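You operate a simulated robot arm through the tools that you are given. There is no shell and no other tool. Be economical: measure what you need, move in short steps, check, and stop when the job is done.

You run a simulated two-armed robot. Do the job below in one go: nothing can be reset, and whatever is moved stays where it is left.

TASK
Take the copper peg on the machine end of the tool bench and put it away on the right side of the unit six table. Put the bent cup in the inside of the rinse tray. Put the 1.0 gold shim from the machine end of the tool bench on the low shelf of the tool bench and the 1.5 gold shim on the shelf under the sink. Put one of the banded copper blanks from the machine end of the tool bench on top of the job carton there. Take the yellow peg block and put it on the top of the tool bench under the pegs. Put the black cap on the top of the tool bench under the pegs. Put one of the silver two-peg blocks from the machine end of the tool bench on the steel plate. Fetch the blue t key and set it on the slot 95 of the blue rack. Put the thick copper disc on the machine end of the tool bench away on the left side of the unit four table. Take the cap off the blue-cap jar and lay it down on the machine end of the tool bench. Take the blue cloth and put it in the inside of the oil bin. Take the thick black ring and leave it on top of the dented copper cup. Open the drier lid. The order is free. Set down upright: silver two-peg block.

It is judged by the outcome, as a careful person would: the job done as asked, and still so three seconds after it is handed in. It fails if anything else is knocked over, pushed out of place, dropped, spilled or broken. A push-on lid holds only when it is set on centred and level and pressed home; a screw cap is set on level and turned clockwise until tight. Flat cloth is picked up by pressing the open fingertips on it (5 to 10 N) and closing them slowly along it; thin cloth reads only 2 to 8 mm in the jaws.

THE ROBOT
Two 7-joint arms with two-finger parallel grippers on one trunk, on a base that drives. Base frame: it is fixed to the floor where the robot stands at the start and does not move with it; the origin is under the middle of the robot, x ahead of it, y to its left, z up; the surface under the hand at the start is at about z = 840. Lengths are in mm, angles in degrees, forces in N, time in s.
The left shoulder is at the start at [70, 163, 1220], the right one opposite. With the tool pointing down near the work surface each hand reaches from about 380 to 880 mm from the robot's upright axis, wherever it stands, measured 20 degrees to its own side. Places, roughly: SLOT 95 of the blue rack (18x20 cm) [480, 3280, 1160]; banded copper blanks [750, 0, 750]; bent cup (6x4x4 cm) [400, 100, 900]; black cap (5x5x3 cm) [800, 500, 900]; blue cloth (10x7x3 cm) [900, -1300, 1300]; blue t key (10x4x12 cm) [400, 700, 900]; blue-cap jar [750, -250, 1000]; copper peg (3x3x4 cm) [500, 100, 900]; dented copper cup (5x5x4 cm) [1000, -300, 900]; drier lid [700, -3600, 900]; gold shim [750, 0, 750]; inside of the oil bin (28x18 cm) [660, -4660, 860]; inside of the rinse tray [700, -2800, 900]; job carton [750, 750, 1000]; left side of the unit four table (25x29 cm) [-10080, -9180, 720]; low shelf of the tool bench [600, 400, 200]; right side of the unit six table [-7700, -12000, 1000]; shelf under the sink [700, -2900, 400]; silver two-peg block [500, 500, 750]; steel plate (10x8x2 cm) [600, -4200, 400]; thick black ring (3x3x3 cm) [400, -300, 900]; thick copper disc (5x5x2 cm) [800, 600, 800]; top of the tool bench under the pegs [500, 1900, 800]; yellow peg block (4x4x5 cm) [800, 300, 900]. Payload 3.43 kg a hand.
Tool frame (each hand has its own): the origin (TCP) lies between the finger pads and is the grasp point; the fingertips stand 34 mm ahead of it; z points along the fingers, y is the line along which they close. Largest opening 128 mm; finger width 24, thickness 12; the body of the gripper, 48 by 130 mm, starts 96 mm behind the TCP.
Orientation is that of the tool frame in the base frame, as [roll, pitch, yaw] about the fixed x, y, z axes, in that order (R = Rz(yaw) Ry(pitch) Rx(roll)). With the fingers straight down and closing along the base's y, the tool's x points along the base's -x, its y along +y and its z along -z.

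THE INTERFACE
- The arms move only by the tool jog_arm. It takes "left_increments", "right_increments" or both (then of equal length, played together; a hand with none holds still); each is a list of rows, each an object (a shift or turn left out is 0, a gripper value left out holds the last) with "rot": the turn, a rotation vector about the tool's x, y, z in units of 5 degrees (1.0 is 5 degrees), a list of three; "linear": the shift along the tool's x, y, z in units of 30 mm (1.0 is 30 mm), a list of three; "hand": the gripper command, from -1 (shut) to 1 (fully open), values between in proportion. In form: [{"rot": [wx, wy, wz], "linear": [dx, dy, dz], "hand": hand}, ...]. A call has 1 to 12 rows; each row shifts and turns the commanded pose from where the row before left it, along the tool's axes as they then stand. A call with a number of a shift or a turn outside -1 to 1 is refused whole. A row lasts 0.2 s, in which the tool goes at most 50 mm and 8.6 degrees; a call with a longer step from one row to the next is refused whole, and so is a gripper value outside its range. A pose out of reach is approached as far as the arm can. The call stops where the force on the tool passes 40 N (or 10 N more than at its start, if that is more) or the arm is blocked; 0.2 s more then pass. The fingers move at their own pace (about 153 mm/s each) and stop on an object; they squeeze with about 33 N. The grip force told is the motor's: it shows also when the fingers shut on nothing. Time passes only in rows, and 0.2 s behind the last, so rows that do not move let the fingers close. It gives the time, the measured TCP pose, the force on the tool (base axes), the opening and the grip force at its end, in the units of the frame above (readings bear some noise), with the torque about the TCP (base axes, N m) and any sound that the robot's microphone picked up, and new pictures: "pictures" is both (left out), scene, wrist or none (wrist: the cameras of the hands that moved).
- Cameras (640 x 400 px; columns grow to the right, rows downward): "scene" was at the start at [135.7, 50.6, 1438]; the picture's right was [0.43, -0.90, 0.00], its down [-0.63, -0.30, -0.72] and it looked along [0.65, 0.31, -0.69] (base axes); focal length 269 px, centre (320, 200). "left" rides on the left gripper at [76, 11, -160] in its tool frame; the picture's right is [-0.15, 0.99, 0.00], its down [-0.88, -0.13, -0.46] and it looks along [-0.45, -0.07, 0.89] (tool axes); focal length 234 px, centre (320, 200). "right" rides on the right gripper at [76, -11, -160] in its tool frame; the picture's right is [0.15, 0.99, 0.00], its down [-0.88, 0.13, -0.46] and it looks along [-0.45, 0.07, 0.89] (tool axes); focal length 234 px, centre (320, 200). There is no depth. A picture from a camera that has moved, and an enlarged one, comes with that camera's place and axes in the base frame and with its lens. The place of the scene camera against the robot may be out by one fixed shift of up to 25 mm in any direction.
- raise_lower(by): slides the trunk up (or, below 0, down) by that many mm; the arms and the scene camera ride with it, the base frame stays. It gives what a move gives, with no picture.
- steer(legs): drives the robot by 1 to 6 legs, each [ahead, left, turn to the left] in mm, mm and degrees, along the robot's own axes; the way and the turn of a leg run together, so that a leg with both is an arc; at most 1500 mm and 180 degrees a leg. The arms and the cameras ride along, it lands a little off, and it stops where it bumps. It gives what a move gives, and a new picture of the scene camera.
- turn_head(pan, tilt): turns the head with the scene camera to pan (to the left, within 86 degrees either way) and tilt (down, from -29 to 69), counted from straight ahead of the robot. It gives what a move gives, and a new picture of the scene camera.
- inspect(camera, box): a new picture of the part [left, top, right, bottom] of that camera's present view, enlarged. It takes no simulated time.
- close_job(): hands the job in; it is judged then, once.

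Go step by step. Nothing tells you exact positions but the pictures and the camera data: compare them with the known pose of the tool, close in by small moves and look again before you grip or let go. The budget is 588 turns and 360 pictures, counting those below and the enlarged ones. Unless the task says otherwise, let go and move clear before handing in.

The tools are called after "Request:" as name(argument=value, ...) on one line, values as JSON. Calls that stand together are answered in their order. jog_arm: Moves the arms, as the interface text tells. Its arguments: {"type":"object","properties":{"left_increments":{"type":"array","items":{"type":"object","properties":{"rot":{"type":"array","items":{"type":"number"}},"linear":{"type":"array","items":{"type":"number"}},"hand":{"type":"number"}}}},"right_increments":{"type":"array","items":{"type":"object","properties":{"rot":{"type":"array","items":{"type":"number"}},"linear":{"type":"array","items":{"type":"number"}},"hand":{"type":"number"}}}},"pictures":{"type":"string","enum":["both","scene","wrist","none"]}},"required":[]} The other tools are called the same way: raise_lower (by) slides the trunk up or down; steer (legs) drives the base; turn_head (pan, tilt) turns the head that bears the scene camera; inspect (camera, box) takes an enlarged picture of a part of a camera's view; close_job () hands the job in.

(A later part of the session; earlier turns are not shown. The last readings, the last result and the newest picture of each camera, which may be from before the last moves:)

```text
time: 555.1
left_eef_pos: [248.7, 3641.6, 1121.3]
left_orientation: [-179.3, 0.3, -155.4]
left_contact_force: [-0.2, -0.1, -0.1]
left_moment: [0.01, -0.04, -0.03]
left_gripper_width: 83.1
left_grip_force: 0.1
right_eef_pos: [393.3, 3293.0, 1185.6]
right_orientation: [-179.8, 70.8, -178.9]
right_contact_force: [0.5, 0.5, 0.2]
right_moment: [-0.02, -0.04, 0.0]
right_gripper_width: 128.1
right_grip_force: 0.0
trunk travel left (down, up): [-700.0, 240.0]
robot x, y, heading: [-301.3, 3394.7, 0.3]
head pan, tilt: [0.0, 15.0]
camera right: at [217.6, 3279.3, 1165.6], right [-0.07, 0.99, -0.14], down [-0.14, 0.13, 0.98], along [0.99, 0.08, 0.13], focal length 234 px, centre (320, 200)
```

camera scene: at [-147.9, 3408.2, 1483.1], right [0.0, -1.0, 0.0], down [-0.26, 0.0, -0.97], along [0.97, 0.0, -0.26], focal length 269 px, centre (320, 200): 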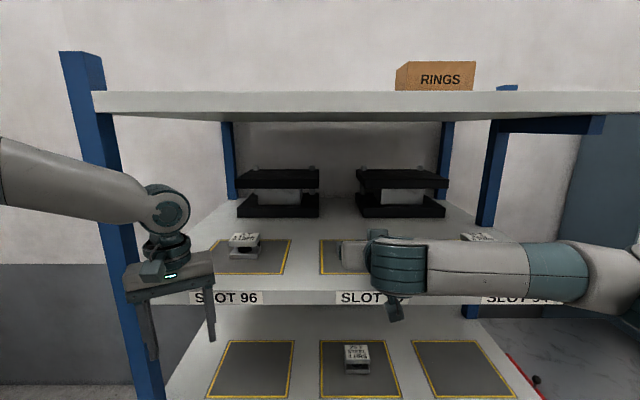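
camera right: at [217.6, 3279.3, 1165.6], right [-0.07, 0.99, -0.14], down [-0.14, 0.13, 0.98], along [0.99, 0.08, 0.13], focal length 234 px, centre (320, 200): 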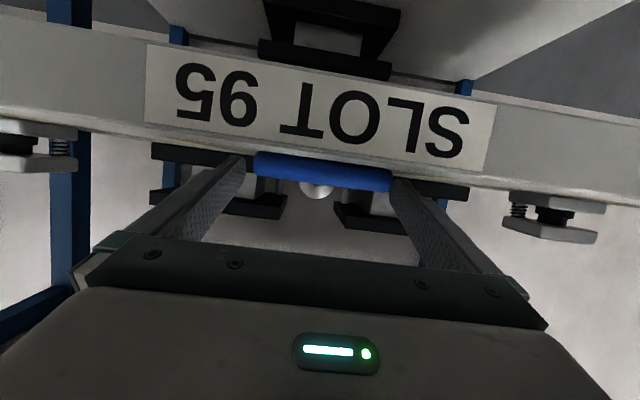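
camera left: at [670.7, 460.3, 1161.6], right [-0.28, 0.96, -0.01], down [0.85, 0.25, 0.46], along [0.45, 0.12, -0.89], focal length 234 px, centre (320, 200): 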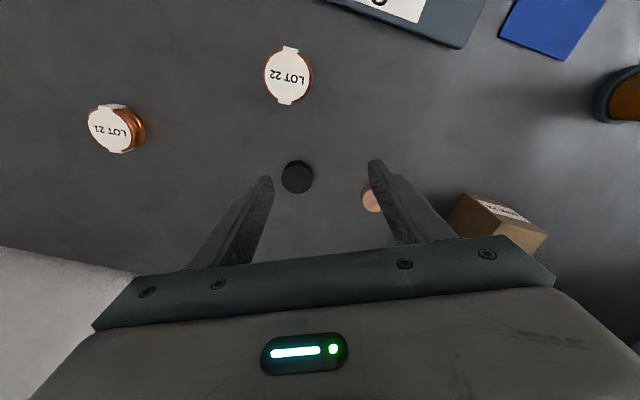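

Key lies on slot 95. Withdraw.

Request:
jog_arm(right_increments=[{"linear": [-0.4, 0, -0.14]}, {"linear": [0.326, 0, -0.946]}, {"linear": [0.326, 0, -0.946]}, {"linear": [0.326, 0, -0.946]}, {"linear": [0.326, 0, -0.946]}, {"linear": [0.326, 0, -0.946]}], pictures="scene")

```text
time: 556.5
left_eef_pos: [249.2, 3643.8, 1120.9]
left_orientation: [-179.4, 0.2, -155.3]
left_contact_force: [0.0, -1.0, -0.1]
left_moment: [-0.04, 0.03, -0.03]
left_gripper_width: 83.2
left_grip_force: 0.0
right_eef_pos: [260.3, 3300.4, 1202.3]
right_orientation: [-179.6, 70.9, -178.6]
right_contact_force: [-0.5, -0.2, -0.1]
right_moment: [0.0, -0.01, 0.01]
right_gripper_width: 128.0
right_grip_force: 0.2
right hand out of reach, approached as far as the arm can: row 6
trunk travel left (down, up): [-700.0, 240.0]
robot x, y, heading: [-300.6, 3392.7, -0.2]
head pan, tilt: [0.0, 15.0]
camera scene: at [-148.2, 3410.2, 1483.1], right [0.0, -1.0, 0.0], down [-0.26, 0.0, -0.97], along [0.97, 0.0, -0.26], focal length 269 px, centre (320, 200)
```

scene: 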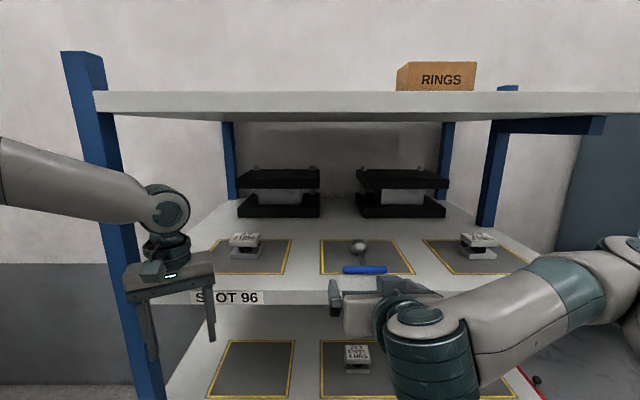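

T key is placed. Now go back for the black cap.

Request:
steer(legs=[[-250, 0, 0], [0, -1416, 0], [0, -1416, 0]])

Request:
jog_arm(right_increments=[{"rot": [0, 1, 0]}, {"rot": [0, 1, 0]}, {"rot": [0, 1, 0]}, {"rot": [0, 1, 0]}, {"rot": [0, 1, 0]}, {"rot": [0, 1, 0]}, {"rot": [0, 1, 0]}, {"rot": [0, 1, 0]}, {"rot": [0, 1, 0]}, {"rot": [0, 1, 0]}, {"rot": [0, 1, 0]}, {"rot": [0, 1, 0]}], pictures="none")

Request:
jog_arm(right_increments=[{"rot": [0, 1, 0]}, {"rot": [0, 1, 0]}, {"rot": [0, 0.2, 0], "hand": 0.3}], pictures="none")

```text
time: 571.8
left_eef_pos: [-15.8, 790.9, 1120.8]
left_orientation: [-179.4, 0.2, -155.1]
left_contact_force: [-0.5, -0.6, -0.2]
left_moment: [-0.05, 0.01, -0.01]
left_gripper_width: 83.2
left_grip_force: 0.0
right_eef_pos: [-1.6, 447.9, 1202.9]
right_orientation: [-179.7, 70.8, -178.6]
right_contact_force: [-0.3, 0.7, 0.5]
right_moment: [-0.01, -0.01, 0.0]
right_gripper_width: 128.2
right_grip_force: 0.1
trunk travel left (down, up): [-700.0, 240.0]
robot x, y, heading: [-566.5, 536.3, 0.4]
head pan, tilt: [0.0, 15.0]
camera scene: at [-411.5, 554.5, 1483.2], right [0.01, -1.0, 0.0], down [-0.26, 0.0, -0.97], along [0.97, 0.01, -0.26], focal length 269 px, centre (320, 200)
```

scene: 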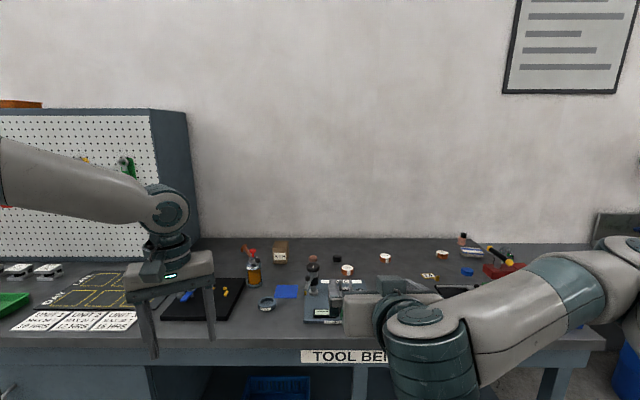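

```text
time: 574.4
left_eef_pos: [-16.3, 790.2, 1120.1]
left_orientation: [-179.4, 0.2, -155.1]
left_contact_force: [0.9, -0.1, -0.6]
left_moment: [0.01, 0.02, -0.01]
left_gripper_width: 83.3
left_grip_force: 0.1
right_eef_pos: [-1.3, 447.5, 1203.5]
right_orientation: [-179.8, 10.8, -178.7]
right_contact_force: [-0.3, -0.4, -0.3]
right_moment: [-0.01, 0.04, 0.0]
right_gripper_width: 128.0
right_grip_force: 0.1
trunk travel left (down, up): [-700.0, 240.0]
robot x, y, heading: [-565.4, 539.8, 0.3]
head pan, tilt: [0.0, 15.0]
```

```text
time: 575.2
left_eef_pos: [-17.0, 789.9, 1121.6]
left_orientation: [-179.4, 0.3, -155.1]
left_contact_force: [0.4, 0.0, 0.1]
left_moment: [0.03, -0.01, 0.0]
left_gripper_width: 83.3
left_grip_force: 0.0
right_eef_pos: [-2.5, 448.4, 1202.6]
right_orientation: [180.0, -0.3, -178.8]
right_contact_force: [-0.6, -0.2, -1.0]
right_moment: [0.0, -0.05, 0.0]
right_gripper_width: 83.4
right_grip_force: 0.0
trunk travel left (down, up): [-700.0, 240.0]
robot x, y, heading: [-565.1, 539.9, 0.2]
head pan, tilt: [0.0, 15.0]
```

Request:
steer(legs=[[585, 0, 0]])

Request:
jog_arm(right_increments=[{"linear": [-1, 0, 0.5]}, {"linear": [-1, 0, 0.5]}, {"linear": [-1, 0, 0.5]}, {"linear": [-1, 0, 0.5]}, {"linear": [-1, 0, 1]}, {"linear": [-1, 0, 1]}, {"linear": [-1, 0, 1]}, {"linear": [0, 0, 1]}], pictures="wrist")

```text
time: 578.5
left_eef_pos: [562.7, 795.4, 1120.4]
left_orientation: [-179.4, 0.3, -154.7]
left_contact_force: [-0.3, 0.7, -0.4]
left_moment: [0.01, 0.0, -0.01]
left_gripper_width: 83.3
left_grip_force: 0.2
right_eef_pos: [576.9, 452.7, 1203.2]
right_orientation: [179.9, -0.1, -178.5]
right_contact_force: [0.7, -0.6, -0.2]
right_moment: [0.04, 0.0, 0.02]
right_gripper_width: 83.6
right_grip_force: 0.0
trunk travel left (down, up): [-700.0, 240.0]
robot x, y, heading: [12.3, 545.5, 0.5]
head pan, tilt: [0.0, 15.0]
camera scene: at [168.0, 558.6, 1483.3], right [0.01, -1.0, 0.0], down [-0.26, 0.0, -0.97], along [0.97, 0.01, -0.26], focal length 269 px, centre (320, 200)
```

scene: 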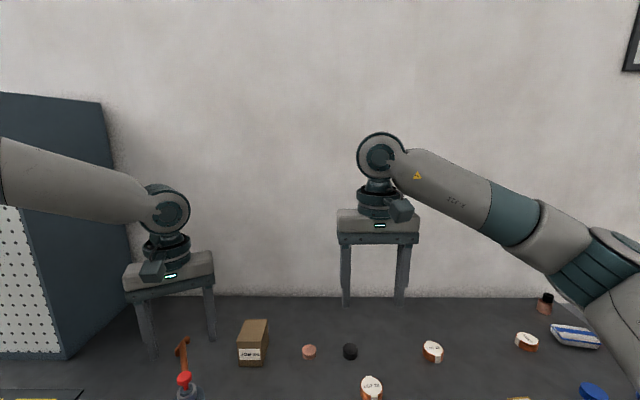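

```text
time: 580.3
left_eef_pos: [563.8, 795.0, 1120.1]
left_orientation: [-179.4, 0.3, -154.8]
left_contact_force: [0.1, 0.3, 0.1]
left_moment: [0.03, -0.04, 0.0]
left_gripper_width: 83.2
left_grip_force: 0.2
right_eef_pos: [786.7, 455.1, 1020.5]
right_orientation: [-180.0, -0.1, -178.5]
right_contact_force: [0.5, -0.1, 0.3]
right_moment: [0.01, 0.02, 0.01]
right_gripper_width: 83.2
right_grip_force: 0.0
trunk travel left (down, up): [-700.0, 240.0]
robot x, y, heading: [13.2, 541.2, 0.5]
head pan, tilt: [0.0, 15.0]
camera right: at [713.4, 443.6, 1180.0], right [-0.17, 0.99, 0.0], down [0.88, 0.15, 0.45], along [0.45, 0.08, -0.89], focal length 234 px, centre (320, 200)
```

right: 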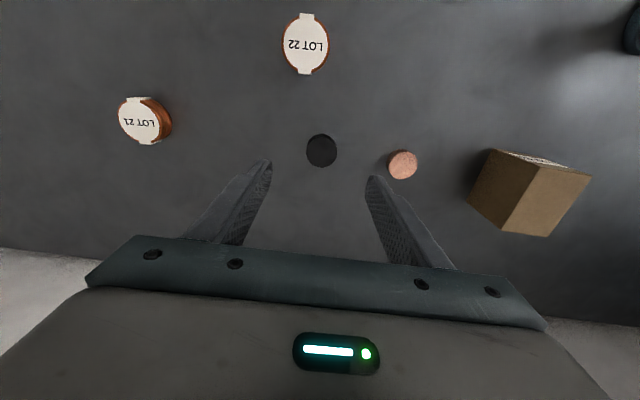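

Request:
jog_arm(right_increments=[{"linear": [-0.33, 0.17, 1], "hand": 0.1}, {"linear": [0, 0, 1]}, {"linear": [0, 0, 1]}, {"linear": [0, 0, 1]}, {"linear": [0, 0, 0.6]}, {"hand": -1}, {}, {}], pictures="none")

Request:
jog_arm(right_increments=[{"linear": [0, 0, -1]}, {"linear": [0, 0, -1]}, {"linear": [0, 0, -1]}, {"linear": [0, 0, -1]}, {"linear": [0, 0, -1]}, {"linear": [0, 0, -1]}, {"linear": [0, 0, -1]}, {"linear": [1, 0, 0]}, {"linear": [1, 0, 0]}, {"linear": [1, 0, 0]}, {"linear": [1, 0, 0]}, {"linear": [1, 0, 0]}], pictures="wrist")

```text
time: 582.1
left_eef_pos: [563.4, 796.5, 1121.0]
left_orientation: [-179.3, 0.3, -154.8]
left_contact_force: [-0.4, -0.2, -0.7]
left_moment: [-0.01, 0.03, 0.03]
left_gripper_width: 83.1
left_grip_force: 0.0
right_eef_pos: [796.0, 464.2, 883.9]
right_orientation: [179.9, -0.2, -178.4]
right_contact_force: [-0.1, 0.3, 0.4]
right_moment: [0.02, 0.02, -0.01]
right_gripper_width: 42.3
right_grip_force: 33.5
trunk travel left (down, up): [-700.0, 240.0]
robot x, y, heading: [12.9, 543.3, 0.2]
head pan, tilt: [0.0, 15.0]
```

```text
time: 584.7
left_eef_pos: [563.8, 795.2, 1120.9]
left_orientation: [-179.4, 0.3, -154.9]
left_contact_force: [0.0, -0.4, -0.4]
left_moment: [0.0, 0.01, 0.01]
left_gripper_width: 82.9
left_grip_force: 0.1
right_eef_pos: [647.0, 458.3, 1094.2]
right_orientation: [-179.9, -0.2, -178.5]
right_contact_force: [-0.2, -0.1, 0.1]
right_moment: [-0.02, 0.0, 0.01]
right_gripper_width: 42.3
right_grip_force: 32.6
trunk travel left (down, up): [-700.0, 240.0]
robot x, y, heading: [17.4, 543.3, 0.4]
head pan, tilt: [0.0, 15.0]
camera right: at [571.7, 446.9, 1254.1], right [-0.17, 0.99, 0.0], down [0.88, 0.15, 0.45], along [0.45, 0.08, -0.89], focal length 234 px, centre (320, 200)
```

right: 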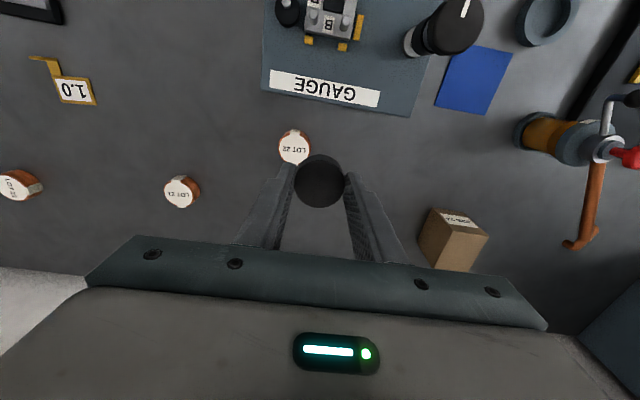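

Cap held. Drive back to the pegboard end and set it beside the yellow block.

Request:
steer(legs=[[-118, 0, 0], [0, 1395, -0.4]])

Request:
jog_arm(right_increments=[{"linear": [0, 0, 1]}, {"linear": [0, 0, 1]}, {"linear": [0, 0, 1]}, {"linear": [0, 0, 1]}], pictures="wrist")

```text
time: 592.5
left_eef_pos: [442.4, 2192.1, 1121.4]
left_orientation: [-179.4, 0.4, -155.3]
left_contact_force: [0.2, 0.0, -1.0]
left_moment: [-0.02, 0.0, -0.01]
left_gripper_width: 83.2
left_grip_force: 0.2
right_eef_pos: [523.6, 1853.8, 1094.2]
right_orientation: [180.0, -0.3, -178.9]
right_contact_force: [0.2, -0.4, 0.0]
right_moment: [0.0, 0.03, 0.02]
right_gripper_width: 42.1
right_grip_force: 33.1
trunk travel left (down, up): [-700.0, 240.0]
robot x, y, heading: [-108.0, 1941.0, 0.2]
head pan, tilt: [0.0, 15.0]
camera scene: at [45.7, 1957.8, 1483.2], right [0.0, -1.0, 0.0], down [-0.26, 0.0, -0.97], along [0.97, 0.0, -0.26], focal length 269 px, centre (320, 200)
```

scene: 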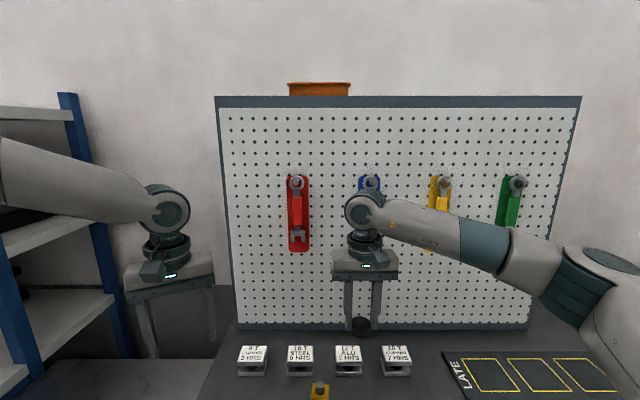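

```text
time: 593.5
left_eef_pos: [442.5, 2192.3, 1121.4]
left_orientation: [-179.5, 0.2, -155.3]
left_contact_force: [0.4, 0.0, 0.8]
left_moment: [0.01, 0.02, 0.06]
left_gripper_width: 83.6
left_grip_force: 0.0
right_eef_pos: [524.8, 1853.9, 974.7]
right_orientation: [180.0, -0.2, -179.0]
right_contact_force: [0.4, -0.1, -0.5]
right_moment: [0.0, 0.0, 0.0]
right_gripper_width: 42.5
right_grip_force: 33.1
trunk travel left (down, up): [-700.0, 240.0]
robot x, y, heading: [-110.8, 1945.7, 0.0]
head pan, tilt: [0.0, 15.0]
camera right: at [450.7, 1842.8, 1133.7], right [-0.16, 0.99, 0.0], down [0.88, 0.15, 0.45], along [0.45, 0.07, -0.89], focal length 234 px, centre (320, 200)
```

right: 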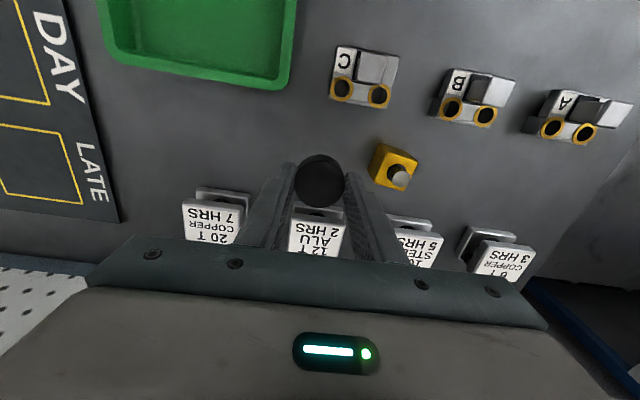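

Request:
jog_arm(right_increments=[{"linear": [0, -0.1, 1]}, {"linear": [0, 0, 1]}, {"linear": [0, 0, 0.85]}, {}], pictures="none")

Request:
jog_arm(right_increments=[{"linear": [0, 0, 0.1]}, {}], pictures="none")

```text
time: 594.5
left_eef_pos: [443.9, 2191.2, 1121.1]
left_orientation: [-179.4, 0.3, -155.3]
left_contact_force: [-0.7, -0.1, 0.2]
left_moment: [0.05, 0.02, 0.01]
left_gripper_width: 83.4
left_grip_force: 0.2
right_eef_pos: [524.4, 1850.2, 889.3]
right_orientation: [-180.0, -0.1, -179.0]
right_contact_force: [-0.2, 0.9, -1.0]
right_moment: [-0.01, 0.02, 0.02]
right_gripper_width: 42.3
right_grip_force: 32.7
trunk travel left (down, up): [-700.0, 240.0]
robot x, y, heading: [-110.6, 1943.3, 0.4]
head pan, tilt: [0.0, 15.0]
```

```text
time: 595.1
left_eef_pos: [442.7, 2191.3, 1119.6]
left_orientation: [-179.4, 0.3, -155.3]
left_contact_force: [0.2, 0.4, 0.4]
left_moment: [0.0, 0.03, 0.03]
left_gripper_width: 83.1
left_grip_force: 0.1
right_eef_pos: [524.8, 1851.2, 885.5]
right_orientation: [-179.8, -0.1, -179.0]
right_contact_force: [-0.2, -0.4, -0.7]
right_moment: [-0.02, 0.02, 0.0]
right_gripper_width: 42.3
right_grip_force: 32.9
trunk travel left (down, up): [-700.0, 240.0]
robot x, y, heading: [-109.5, 1944.3, -0.1]
head pan, tilt: [0.0, 15.0]
```

Request:
jog_arm(right_increments=[{"linear": [0, 0, 0.05]}, {}, {"hand": -0.2}, {"hand": -0.1}, {}, {"linear": [0, 0, -0.5]}, {"linear": [0, 0, -1]}, {"linear": [0, 0, -1]}, {"linear": [0, 0, -1]}, {"linear": [0, 0, -1]}, {"linear": [0, 0, -1]}, {"linear": [0, 0, -1]}], pictures="wrist")

```text
time: 597.7
left_eef_pos: [442.5, 2192.2, 1120.9]
left_orientation: [-179.4, 0.3, -155.4]
left_contact_force: [-0.6, -0.9, -0.6]
left_moment: [-0.01, -0.01, -0.01]
left_gripper_width: 83.5
left_grip_force: 0.1
right_eef_pos: [524.8, 1850.6, 1081.0]
right_orientation: [-179.9, -0.1, -179.0]
right_contact_force: [-0.7, -0.5, 0.0]
right_moment: [-0.01, -0.05, 0.0]
right_gripper_width: 57.7
right_grip_force: 0.1
trunk travel left (down, up): [-700.0, 240.0]
robot x, y, heading: [-109.1, 1944.6, -0.1]
head pan, tilt: [0.0, 15.0]
camera right: at [449.4, 1840.5, 1240.1], right [-0.16, 0.99, 0.0], down [0.88, 0.15, 0.45], along [0.45, 0.07, -0.89], focal length 234 px, centre (320, 200)
```

right: 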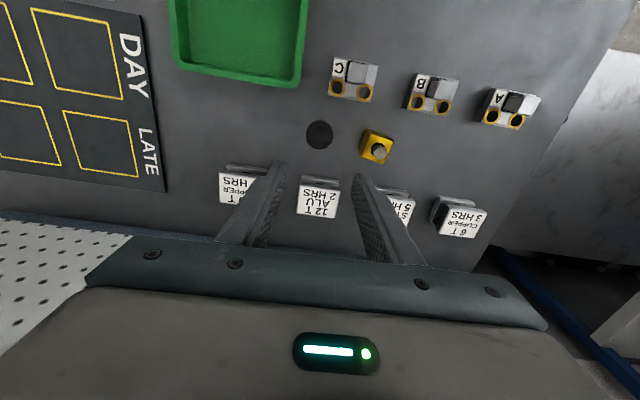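

Both are in place. Now the LOT 22 blank for the carton.

Request:
steer(legs=[[0, -1440, 0], [125, 0, 0]])

Request:
jog_arm(right_increments=[{"linear": [-0.5, 0, 0.5], "hand": 0.4}, {"linear": [0, 0, 1]}], pictures="wrist")

```text
time: 605.9
left_eef_pos: [576.6, 754.8, 1119.3]
left_orientation: [-179.5, 0.1, -153.4]
left_contact_force: [0.7, -0.6, 0.4]
left_moment: [0.05, 0.05, 0.01]
left_gripper_width: 83.4
left_grip_force: 0.1
right_eef_pos: [671.4, 418.6, 1078.8]
right_orientation: [-179.9, -0.3, -177.1]
right_contact_force: [0.5, -0.6, 0.3]
right_moment: [0.03, 0.07, 0.02]
right_gripper_width: 57.5
right_grip_force: 0.1
trunk travel left (down, up): [-700.0, 240.0]
robot x, y, heading: [33.5, 486.1, 1.8]
head pan, tilt: [0.0, 15.0]
stopped in leg 2: the robot was blocked; the commanded pose is now the measured one
camera scene: at [190.1, 508.3, 1482.6], right [0.03, -1.0, 0.0], down [-0.26, -0.01, -0.96], along [0.96, 0.03, -0.26], focal length 269 px, centre (320, 200)
```

scene: 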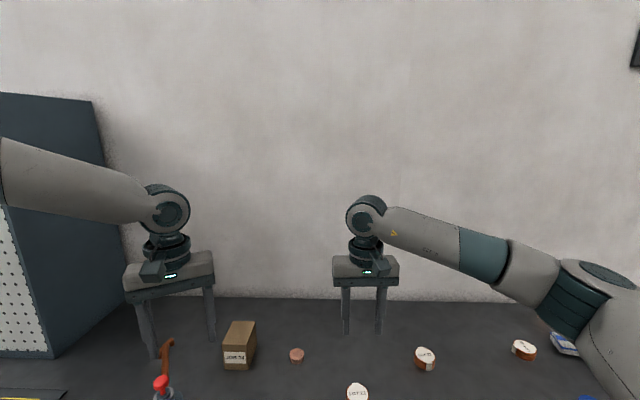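

```text
time: 606.5
left_eef_pos: [574.9, 754.9, 1120.5]
left_orientation: [-179.5, 0.1, -153.4]
left_contact_force: [0.0, -0.5, 0.9]
left_moment: [0.0, 0.02, -0.02]
left_gripper_width: 83.2
left_grip_force: 0.1
right_eef_pos: [684.1, 420.7, 1036.8]
right_orientation: [-180.0, 0.0, -177.1]
right_contact_force: [-0.5, 0.4, -0.2]
right_moment: [0.02, 0.01, 0.01]
right_gripper_width: 89.8
right_grip_force: 0.0
trunk travel left (down, up): [-700.0, 240.0]
robot x, y, heading: [31.7, 487.8, 2.0]
head pan, tilt: [0.0, 15.0]
camera right: at [610.8, 406.2, 1195.9], right [-0.2, 0.98, 0.0], down [0.87, 0.18, 0.45], along [0.44, 0.09, -0.89], focal length 234 px, centre (320, 200)
```

right: 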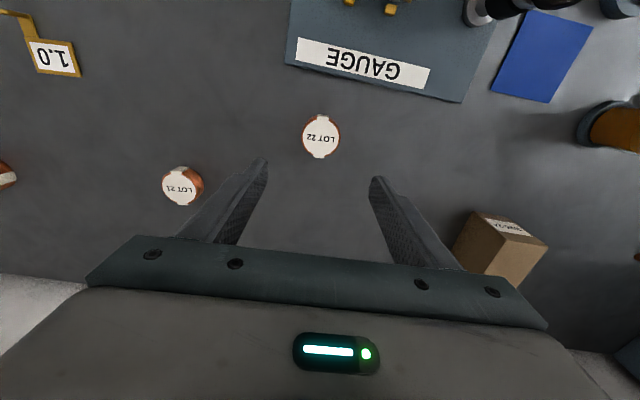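

Request:
jog_arm(right_increments=[{"linear": [0.25, 0, 1], "hand": 0.2}, {"linear": [0, 0, 1]}, {"linear": [0, 0, 1]}, {"linear": [0, 0, 1]}, {"linear": [0, 0, 1]}, {"linear": [0, 0, 0.1]}, {"hand": -1}, {}, {}], pictures="wrist")

```text
time: 608.5
left_eef_pos: [575.2, 754.7, 1120.6]
left_orientation: [-179.4, 0.3, -153.4]
left_contact_force: [0.4, -0.1, -0.7]
left_moment: [-0.01, 0.01, 0.05]
left_gripper_width: 83.3
left_grip_force: 0.0
right_eef_pos: [674.8, 419.9, 883.7]
right_orientation: [-179.9, -0.2, -177.1]
right_contact_force: [-0.5, -0.6, -0.3]
right_moment: [-0.03, 0.03, 0.0]
right_gripper_width: 54.8
right_grip_force: 33.4
trunk travel left (down, up): [-700.0, 240.0]
robot x, y, heading: [29.8, 491.3, 2.0]
head pan, tilt: [0.0, 15.0]
camera right: at [600.8, 405.5, 1042.6], right [-0.2, 0.98, 0.0], down [0.87, 0.18, 0.45], along [0.44, 0.09, -0.89], focal length 234 px, centre (320, 200)
```

right: 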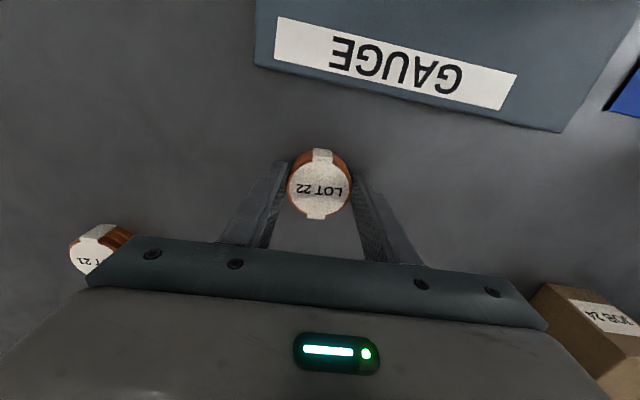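

Request:
jog_arm(right_increments=[{"linear": [0, 0, -1]}, {"linear": [0, 0, -1]}, {"linear": [0, 0, -1]}, {"linear": [0, 0, -1]}, {"linear": [0, 0, -1]}, {"linear": [0, 0, -1]}, {"linear": [0, 0, -1]}], pictures="none")

Request:
steer(legs=[[-10, 320, -1.8]])

Request:
jog_arm(right_increments=[{"linear": [-0.3, 0, 0]}], pictures="wrist")

```text
time: 610.1
left_eef_pos: [573.4, 755.7, 1121.0]
left_orientation: [-179.4, 0.3, -153.4]
left_contact_force: [0.4, 0.2, 0.0]
left_moment: [0.0, 0.0, 0.0]
left_gripper_width: 83.0
left_grip_force: 0.0
right_eef_pos: [674.9, 420.4, 1093.3]
right_orientation: [-180.0, -0.1, -177.0]
right_contact_force: [0.4, -0.3, -0.8]
right_moment: [0.0, -0.01, -0.02]
right_gripper_width: 54.9
right_grip_force: 32.6
trunk travel left (down, up): [-700.0, 240.0]
robot x, y, heading: [33.2, 488.3, 1.9]
head pan, tilt: [0.0, 15.0]
```

```text
time: 612.2
left_eef_pos: [566.4, 1056.8, 1121.4]
left_orientation: [-179.5, 0.3, -155.2]
left_contact_force: [0.3, -0.6, -0.2]
left_moment: [0.02, 0.02, -0.05]
left_gripper_width: 83.3
left_grip_force: 0.1
right_eef_pos: [656.5, 716.5, 1093.3]
right_orientation: [-180.0, 0.0, -179.0]
right_contact_force: [0.4, 0.1, -1.8]
right_moment: [0.04, 0.01, 0.03]
right_gripper_width: 55.0
right_grip_force: 32.8
trunk travel left (down, up): [-700.0, 240.0]
robot x, y, heading: [10.8, 809.1, 0.0]
head pan, tilt: [0.0, 15.0]
camera scene: at [170.5, 822.4, 1483.2], right [0.0, -1.0, 0.0], down [-0.26, 0.0, -0.97], along [0.97, 0.0, -0.26], focal length 269 px, centre (320, 200)
```

scene: 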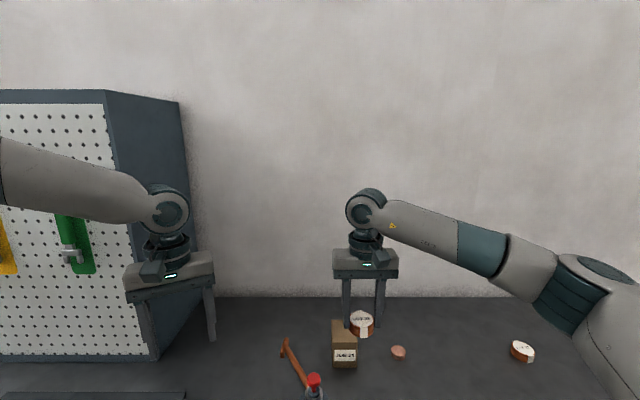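

```text
time: 612.6
left_eef_pos: [568.2, 1056.5, 1121.1]
left_orientation: [-179.5, 0.4, -155.3]
left_contact_force: [-0.1, -0.6, -1.0]
left_moment: [0.03, 0.02, -0.02]
left_gripper_width: 83.0
left_grip_force: 0.2
right_eef_pos: [665.5, 715.7, 1092.7]
right_orientation: [-180.0, -0.2, -179.1]
right_contact_force: [0.1, -0.8, -1.9]
right_moment: [0.05, 0.02, 0.04]
right_gripper_width: 54.6
right_grip_force: 33.4
trunk travel left (down, up): [-700.0, 240.0]
robot x, y, heading: [11.1, 806.8, 0.1]
head pan, tilt: [0.0, 15.0]
camera right: at [591.7, 705.2, 1251.9], right [-0.16, 0.99, 0.0], down [0.88, 0.15, 0.45], along [0.45, 0.07, -0.89], focal length 234 px, centre (320, 200)
```

right: 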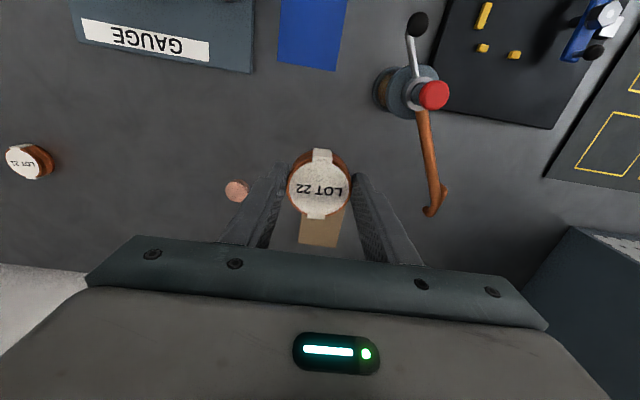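

Request:
jog_arm(right_increments=[{"linear": [-0.8, -1, 0]}, {"linear": [-0.8, -1, 0]}, {"linear": [-0.5, -1, 0]}], pictures="wrist")

```text
time: 613.5
left_eef_pos: [566.4, 1056.1, 1120.3]
left_orientation: [-179.4, 0.2, -155.1]
left_contact_force: [-0.5, -0.5, 0.0]
left_moment: [-0.01, -0.01, 0.0]
left_gripper_width: 83.4
left_grip_force: 0.1
right_eef_pos: [732.3, 629.5, 1093.5]
right_orientation: [180.0, -0.1, -178.9]
right_contact_force: [-0.4, 0.0, -1.8]
right_moment: [0.02, 0.0, -0.02]
right_gripper_width: 55.0
right_grip_force: 33.4
trunk travel left (down, up): [-700.0, 240.0]
robot x, y, heading: [14.8, 809.3, 0.0]
head pan, tilt: [0.0, 15.0]
camera right: at [657.7, 617.4, 1252.1], right [-0.17, 0.99, 0.0], down [0.88, 0.15, 0.45], along [0.45, 0.08, -0.89], focal length 234 px, centre (320, 200)
```

right: 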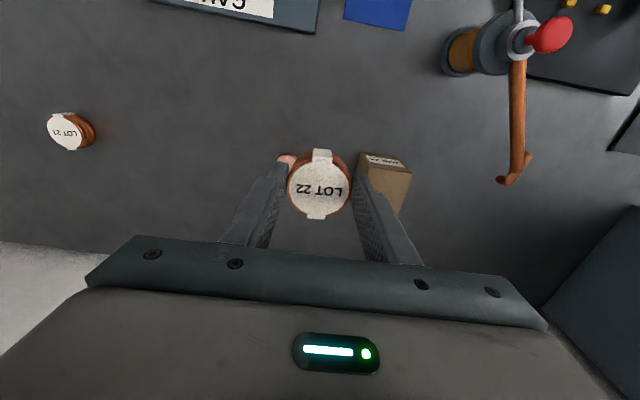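

Request:
inspect(camera="right", box=[340, 140, 430, 230])

```text
4.44 times, centred on (385, 185) of right
camera zoom: at [657.7, 617.4, 1252.1], right [-0.17, 0.99, 0.0], down [0.88, 0.15, 0.45], along [0.45, 0.08, -0.89], focal length 1041 px, centre (31, 267)
```

zoom: 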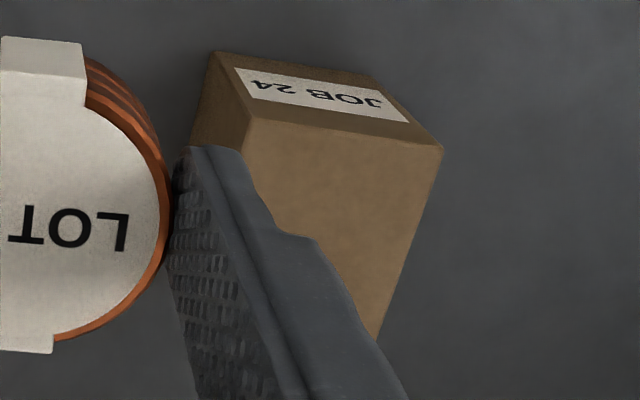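

Carton top is at z≈924, centred ≈(795,743). Move over and lower.

Request:
jog_arm(right_increments=[{"linear": [-0.55, 0.94, 0]}, {"linear": [-0.55, 0.94, 0]}, {"linear": [-0.55, 0.94, 0]}, {"linear": [-0.52, 0.93, 0]}, {"linear": [0, 0, 1]}, {"linear": [0, 0, 1]}, {"linear": [0, 0, 1]}, {"linear": [0, 0, 0.7]}], pictures="none")

Request:
inspect(camera="scene", box=[290, 240, 450, 400])

```text
time: 615.2
left_eef_pos: [566.8, 1056.3, 1119.6]
left_orientation: [-179.5, 0.4, -155.2]
left_contact_force: [-0.3, -0.6, 0.6]
left_moment: [0.03, -0.02, 0.02]
left_gripper_width: 83.2
left_grip_force: 0.0
right_eef_pos: [793.7, 741.2, 982.1]
right_orientation: [180.0, -0.1, -179.0]
right_contact_force: [-0.2, -0.3, -2.1]
right_moment: [0.01, 0.03, 0.0]
right_gripper_width: 54.9
right_grip_force: 32.5
trunk travel left (down, up): [-700.0, 240.0]
robot x, y, heading: [13.4, 806.1, 0.1]
head pan, tilt: [0.0, 15.0]
```

```text
2.50 times, centred on (370, 320) of scene
camera zoom: at [171.0, 822.3, 1483.1], right [0.0, -1.0, 0.0], down [-0.26, 0.0, -0.97], along [0.97, 0.0, -0.26], focal length 672 px, centre (195, -100)
```

zoom: 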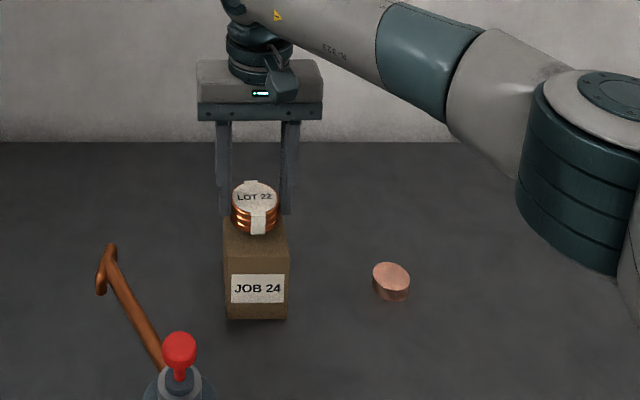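

Well aligned. Lower in small steps to contact.

Request:
jog_arm(right_increments=[{"linear": [0, 0, 0.3]}, {}], pictures="none")

Request:
jog_arm(right_increments=[{"linear": [0, 0, 0.1]}, {}], pictures="none")

Request:
jog_arm(right_increments=[{"linear": [0, 0, 0.1]}, {}], pictures="none")

```text
time: 615.9
left_eef_pos: [566.7, 1057.1, 1120.7]
left_orientation: [-179.5, 0.3, -155.3]
left_contact_force: [0.1, 0.1, 0.3]
left_moment: [-0.01, 0.01, 0.01]
left_gripper_width: 83.2
left_grip_force: 0.0
right_eef_pos: [792.2, 742.1, 972.2]
right_orientation: [-179.9, -0.1, -178.9]
right_contact_force: [-0.6, -0.5, -1.8]
right_moment: [0.01, -0.01, 0.02]
right_gripper_width: 54.6
right_grip_force: 33.2
trunk travel left (down, up): [-700.0, 240.0]
robot x, y, heading: [14.4, 805.6, -0.1]
head pan, tilt: [0.0, 15.0]
```

```text
time: 616.5
left_eef_pos: [567.2, 1057.4, 1120.2]
left_orientation: [-179.4, 0.3, -155.2]
left_contact_force: [-0.5, -0.2, 0.0]
left_moment: [0.02, -0.03, 0.0]
left_gripper_width: 83.2
left_grip_force: 0.0
right_eef_pos: [792.8, 742.1, 971.2]
right_orientation: [-179.9, 0.0, -178.9]
right_contact_force: [-0.2, 0.1, -1.1]
right_moment: [0.0, 0.04, 0.0]
right_gripper_width: 54.6
right_grip_force: 32.7
trunk travel left (down, up): [-700.0, 240.0]
robot x, y, heading: [16.3, 809.1, -0.1]
head pan, tilt: [0.0, 15.0]
```

```text
time: 617.0
left_eef_pos: [567.0, 1057.5, 1120.7]
left_orientation: [-179.4, 0.3, -155.2]
left_contact_force: [0.0, 0.2, -0.6]
left_moment: [0.02, 0.0, 0.0]
left_gripper_width: 83.2
left_grip_force: 0.2
right_eef_pos: [793.0, 742.0, 968.7]
right_orientation: [180.0, 0.0, -179.0]
right_contact_force: [1.7, -1.7, 9.4]
right_moment: [-0.08, 0.12, 0.0]
right_gripper_width: 54.6
right_grip_force: 33.1
trunk travel left (down, up): [-700.0, 240.0]
robot x, y, heading: [15.6, 810.7, -0.1]
head pan, tilt: [0.0, 15.0]
```

Request:
jog_arm(right_increments=[{"linear": [0, 0, -0.03]}, {"hand": -0.05}, {"hand": 0.05}, {}, {"linear": [0, 0, -0.5]}, {"linear": [0, 0, -1]}, {"linear": [0, 0, -1]}, {"linear": [0, 0, -1]}, {"linear": [0, 0, -1]}, {"linear": [1, 0, 0]}, {"linear": [1, 0, 0]}, {"linear": [1, 0, 0]}], pictures="none")

Request:
inspect(camera="scene", box=[290, 280, 410, 400])

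```text
time: 619.6
left_eef_pos: [567.1, 1057.0, 1122.0]
left_orientation: [-179.4, 0.4, -155.2]
left_contact_force: [-0.8, 0.6, 0.5]
left_moment: [0.01, -0.02, -0.03]
left_gripper_width: 83.0
left_grip_force: 0.0
right_eef_pos: [701.8, 739.0, 1103.9]
right_orientation: [-180.0, -0.1, -178.9]
right_contact_force: [-0.8, -0.8, 0.3]
right_moment: [-0.01, 0.02, 0.01]
right_gripper_width: 67.2
right_grip_force: 0.1
trunk travel left (down, up): [-700.0, 240.0]
robot x, y, heading: [17.3, 809.8, 0.2]
head pan, tilt: [0.0, 15.0]
```

```text
3.33 times, centred on (350, 340) of scene
camera zoom: at [169.4, 822.8, 1483.3], right [0.0, -1.0, 0.0], down [-0.26, 0.0, -0.97], along [0.97, 0.0, -0.26], focal length 896 px, centre (220, -267)
```

zoom: 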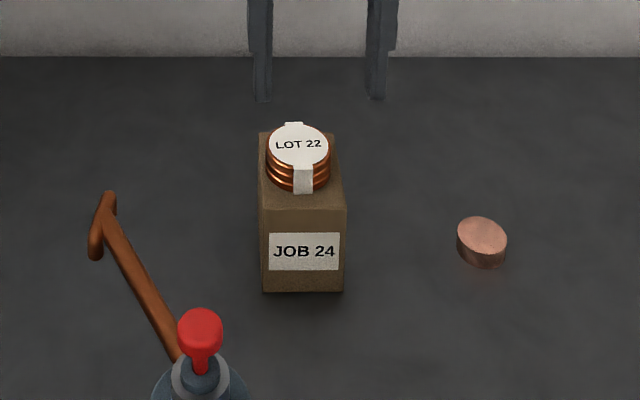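

Blank is on the carton. Next the 1.0 shim: reposition and turn the right hand to close along x for its lug.

Request:
steer(legs=[[-20, -455, -15]])

Request:
jog_arm(right_increments=[{"rot": [0, 0, 1], "hand": 0.2}, {"rot": [0, 0, 1]}, {"rot": [0, 0, 1]}, {"rot": [0, 0, 1]}, {"rot": [0, 0, 1]}, {"rot": [0, 0, 1]}, {"rot": [0, 0, 1]}, {"rot": [0, 0, 1]}, {"rot": [0, 0, 1]}, {"rot": [0, 0, 1]}, {"rot": [0, 0, 1]}, {"rot": [0, 0, 1]}], pictures="none")

Request:
jog_arm(right_increments=[{"rot": [0, 0, 1]}, {"rot": [0, 0, 1]}, {"rot": [0, 0, 1]}], pictures="wrist")

```text
time: 622.4
left_eef_pos: [536.8, 469.2, 1120.4]
left_orientation: [-179.3, 0.3, -170.0]
left_contact_force: [0.1, -1.2, -0.4]
left_moment: [0.0, -0.02, -0.01]
left_gripper_width: 83.1
left_grip_force: 0.1
right_eef_pos: [586.3, 127.0, 1102.3]
right_orientation: [-179.9, -0.1, 166.3]
right_contact_force: [-0.2, 0.2, 0.2]
right_moment: [0.01, -0.01, 0.02]
right_gripper_width: 67.4
right_grip_force: 0.1
trunk travel left (down, up): [-700.0, 240.0]
robot x, y, heading: [-59.7, 372.8, -14.6]
head pan, tilt: [0.0, 15.0]
camera scene: at [89.2, 347.5, 1483.2], right [-0.25, -0.97, 0.0], down [-0.25, 0.07, -0.97], along [0.93, -0.25, -0.26], focal length 269 px, centre (320, 200)
```

scene: 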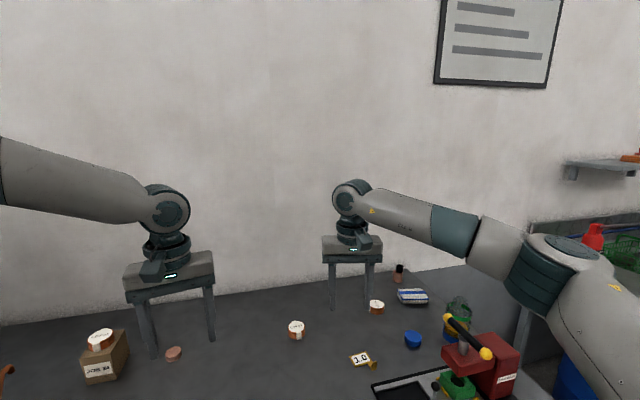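

```text
time: 625.0
left_eef_pos: [535.5, 469.2, 1120.5]
left_orientation: [-179.4, 0.3, -169.9]
left_contact_force: [-0.1, 0.1, 0.4]
left_moment: [-0.03, -0.02, -0.02]
left_gripper_width: 83.4
left_grip_force: 0.0
right_eef_pos: [586.3, 127.1, 1104.7]
right_orientation: [-180.0, -0.1, 106.1]
right_contact_force: [-0.4, -0.9, 0.2]
right_moment: [-0.04, -0.03, 0.0]
right_gripper_width: 77.2
right_grip_force: 0.0
trunk travel left (down, up): [-700.0, 240.0]
robot x, y, heading: [-61.3, 364.1, -14.9]
head pan, tilt: [0.0, 15.0]
```

```text
time: 625.8
left_eef_pos: [536.0, 469.6, 1121.5]
left_orientation: [-179.5, 0.3, -170.0]
left_contact_force: [0.0, 0.2, -0.1]
left_moment: [0.0, -0.03, -0.01]
left_gripper_width: 83.1
left_grip_force: 0.0
right_eef_pos: [586.7, 125.4, 1102.2]
right_orientation: [-179.9, -0.1, 91.3]
right_contact_force: [0.5, 0.8, -0.3]
right_moment: [0.0, -0.01, -0.02]
right_gripper_width: 76.9
right_grip_force: 0.0
trunk travel left (down, up): [-700.0, 240.0]
robot x, y, heading: [-61.6, 368.1, -14.9]
head pan, tilt: [0.0, 15.0]
camera right: at [574.6, 202.4, 1261.8], right [0.99, 0.17, 0.0], down [0.15, -0.88, 0.46], along [0.07, -0.45, -0.89], focal length 234 px, centre (320, 200)
```

right: 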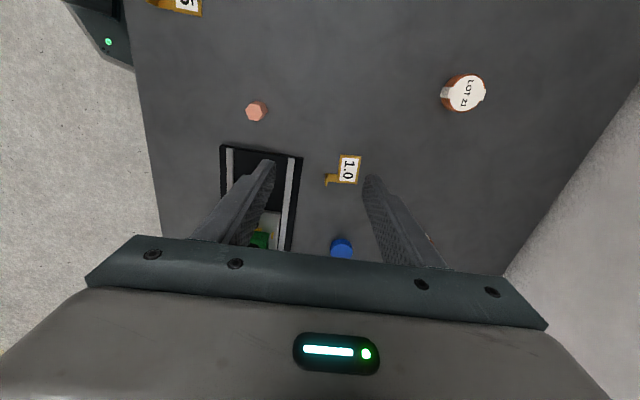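

Request:
inspect(camera="right", box=[310, 145, 380, 200])

```text
7.27 times, centred on (345, 172) of right
camera zoom: at [574.6, 202.4, 1261.8], right [0.99, 0.17, 0.0], down [0.15, -0.88, 0.46], along [0.07, -0.45, -0.89], focal length 1703 px, centre (138, 400)
```

zoom: 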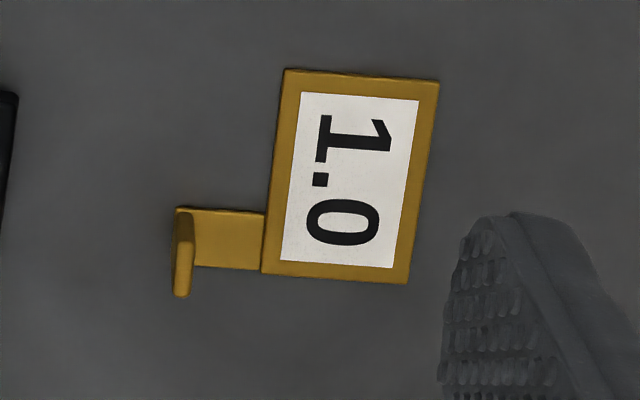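

Request:
jog_arm(right_increments=[{"linear": [-0.95, 0.25, 0], "rot": [0, 0, -0.9], "hand": -0.5}, {"linear": [-0.95, 0.32, 0]}, {"linear": [-0.93, 0.32, 0]}, {"linear": [0, 0, 1]}, {"linear": [0, 0, 1]}, {"linear": [0, 0, 1]}, {"linear": [0, 0, 1]}, {"linear": [0, 0, 1]}, {"linear": [0, 0, 1]}], pictures="none")

Request:
inspect(camera="right", box=[270, 125, 370, 225])

```text
time: 627.8
left_eef_pos: [536.0, 467.6, 1119.3]
left_orientation: [-179.6, 0.2, -170.0]
left_contact_force: [0.2, 0.6, 1.1]
left_moment: [0.0, -0.01, -0.03]
left_gripper_width: 83.1
left_grip_force: 0.1
right_eef_pos: [620.6, 43.5, 922.1]
right_orientation: [-179.9, 0.1, 95.8]
right_contact_force: [-0.1, 0.4, -0.7]
right_moment: [0.0, 0.02, -0.02]
right_gripper_width: 32.1
right_grip_force: 0.1
trunk travel left (down, up): [-700.0, 240.0]
robot x, y, heading: [-64.0, 369.5, -14.8]
head pan, tilt: [0.0, 15.0]
```

```text
4.00 times, centred on (320, 175) of right
camera zoom: at [602.9, 118.5, 1081.7], right [0.97, 0.24, 0.0], down [0.22, -0.86, 0.46], along [0.11, -0.44, -0.89], focal length 937 px, centre (320, 300)
```

zoom: 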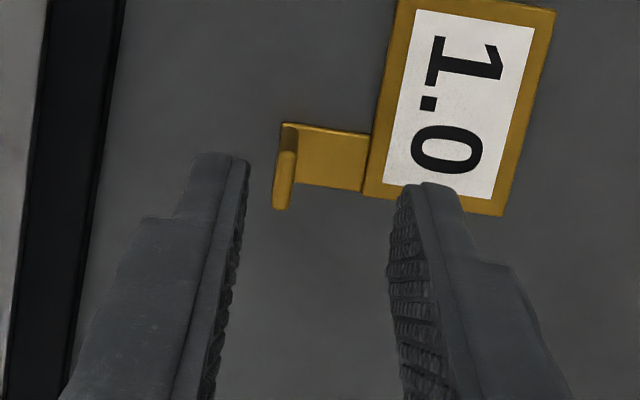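

Request:
jog_arm(right_increments=[{"linear": [-0.09, -0.24, 0.5]}, {"linear": [0, 0, 0.8]}, {"hand": -1}, {}, {}, {"linear": [0, 0, -0.5]}, {"linear": [0, 0, -1]}, {"linear": [0, 0, -1]}, {"linear": [0, 0, -1]}, {"linear": [0, 0, -1]}, {"linear": [0, 0, -1]}], pictures="wrist")

```text
time: 630.2
left_eef_pos: [536.5, 468.7, 1121.0]
left_orientation: [-179.4, 0.4, -169.9]
left_contact_force: [0.3, 0.2, 0.6]
left_moment: [0.02, -0.02, -0.01]
left_gripper_width: 82.8
left_grip_force: 0.2
right_eef_pos: [611.2, 42.0, 1049.2]
right_orientation: [-179.9, 0.0, 95.8]
right_contact_force: [-0.2, -0.4, -0.4]
right_moment: [0.02, -0.01, 0.0]
right_gripper_width: 4.3
right_grip_force: 33.5
trunk travel left (down, up): [-700.0, 240.0]
robot x, y, heading: [-61.7, 368.7, -14.6]
head pan, tilt: [0.0, 15.0]
camera right: at [593.2, 117.5, 1208.1], right [0.97, 0.25, 0.0], down [0.22, -0.86, 0.46], along [0.11, -0.44, -0.89], focal length 234 px, centre (320, 200)
```

right: 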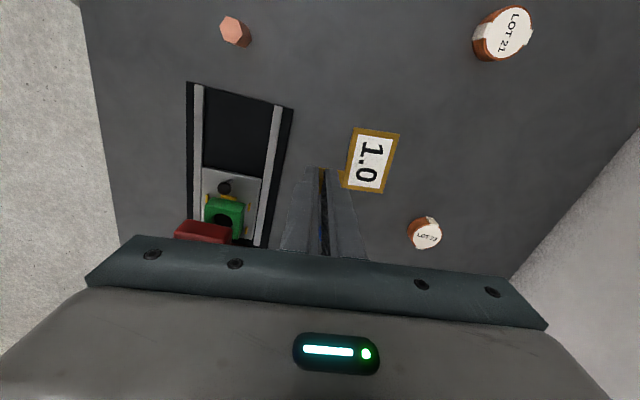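

1.0 shim held. Back off, lower the trunk fully, and look at the low shelf.

Request:
steer(legs=[[-510, 0, 0], [0, -100, 15]])

Request:
raise_lower(by=-400)

Request:
raise_lower(by=-300)

Request:
turn_head(pan=-5, tilt=30)

```text
time: 634.0
left_eef_pos: [-9.8, 652.8, 1120.0]
left_orientation: [-179.4, 0.3, -155.0]
left_contact_force: [0.2, -0.4, 0.8]
left_moment: [0.0, -0.04, 0.0]
left_gripper_width: 83.2
left_grip_force: 0.1
right_eef_pos: [174.0, 260.3, 1048.0]
right_orientation: [-179.8, 0.0, 110.8]
right_contact_force: [0.6, 0.4, -1.5]
right_moment: [0.0, 0.0, -0.01]
right_gripper_width: 4.1
right_grip_force: 33.3
trunk travel left (down, up): [-700.0, 240.0]
robot x, y, heading: [-559.7, 401.9, 0.4]
head pan, tilt: [0.0, 15.0]
camera scene: at [-405.9, 416.9, 1483.2], right [0.01, -1.0, 0.0], down [-0.26, 0.0, -0.97], along [0.97, 0.01, -0.26], focal length 269 px, centre (320, 200)
```

scene: 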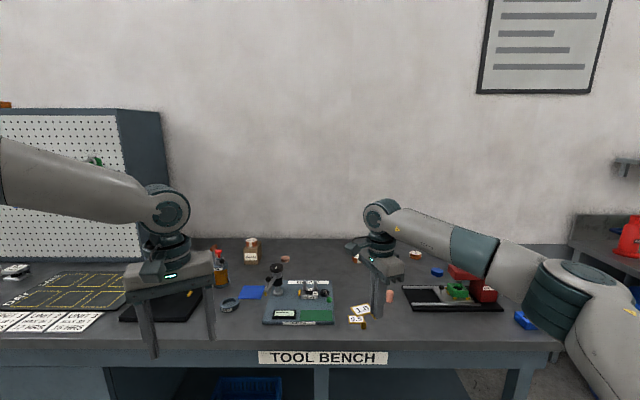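

```text
time: 637.8
left_eef_pos: [-10.4, 652.2, 720.3]
left_orientation: [-179.4, 0.2, -155.0]
left_contact_force: [0.1, -0.8, 0.0]
left_moment: [0.02, -0.01, 0.03]
left_gripper_width: 83.1
left_grip_force: 0.1
right_eef_pos: [173.9, 258.9, 648.0]
right_orientation: [-179.9, 0.0, 110.7]
right_contact_force: [-0.8, -0.4, -0.1]
right_moment: [-0.01, 0.0, 0.0]
right_gripper_width: 4.2
right_grip_force: 32.8
trunk travel left (down, up): [-300.0, 640.0]
robot x, y, heading: [-562.2, 401.4, 0.6]
head pan, tilt: [0.0, 15.0]
```

```text
time: 640.8
left_eef_pos: [-9.5, 653.6, 420.7]
left_orientation: [-179.4, 0.3, -155.0]
left_contact_force: [-0.2, 0.6, -0.2]
left_moment: [-0.03, 0.02, -0.02]
left_gripper_width: 83.1
left_grip_force: 0.0
right_eef_pos: [172.8, 260.3, 347.3]
right_orientation: [-179.9, 0.0, 110.8]
right_contact_force: [-0.3, 0.1, -0.6]
right_moment: [-0.04, -0.02, -0.01]
right_gripper_width: 4.1
right_grip_force: 33.1
trunk travel left (down, up): [0.0, 940.0]
robot x, y, heading: [-561.3, 402.8, 0.2]
head pan, tilt: [0.0, 15.0]
```

```text
time: 641.6
left_eef_pos: [-11.1, 652.7, 420.9]
left_orientation: [-179.4, 0.3, -154.9]
left_contact_force: [-0.5, -0.7, 0.3]
left_moment: [0.04, 0.0, -0.02]
left_gripper_width: 83.3
left_grip_force: 0.1
right_eef_pos: [172.7, 260.1, 347.9]
right_orientation: [180.0, 0.0, 110.8]
right_contact_force: [-0.2, -0.1, 0.0]
right_moment: [0.03, 0.01, -0.01]
right_gripper_width: 4.0
right_grip_force: 33.3
trunk travel left (down, up): [0.0, 940.0]
robot x, y, heading: [-561.6, 403.7, 0.4]
head pan, tilt: [-5.0, 30.0]
camera scene: at [-409.4, 408.4, 759.0], right [-0.08, -1.0, 0.0], down [-0.5, 0.04, -0.87], along [0.86, -0.07, -0.5], focal length 269 px, centre (320, 200)
```

scene: 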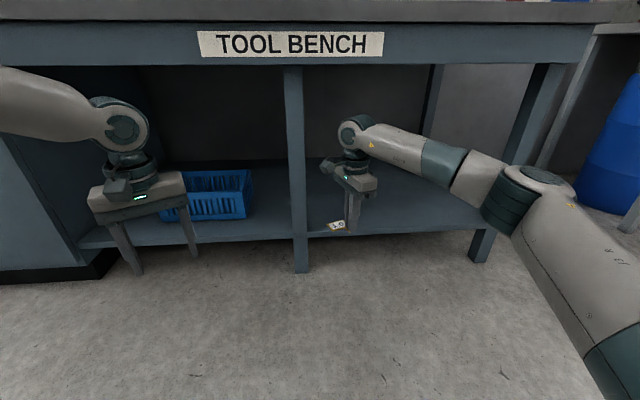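

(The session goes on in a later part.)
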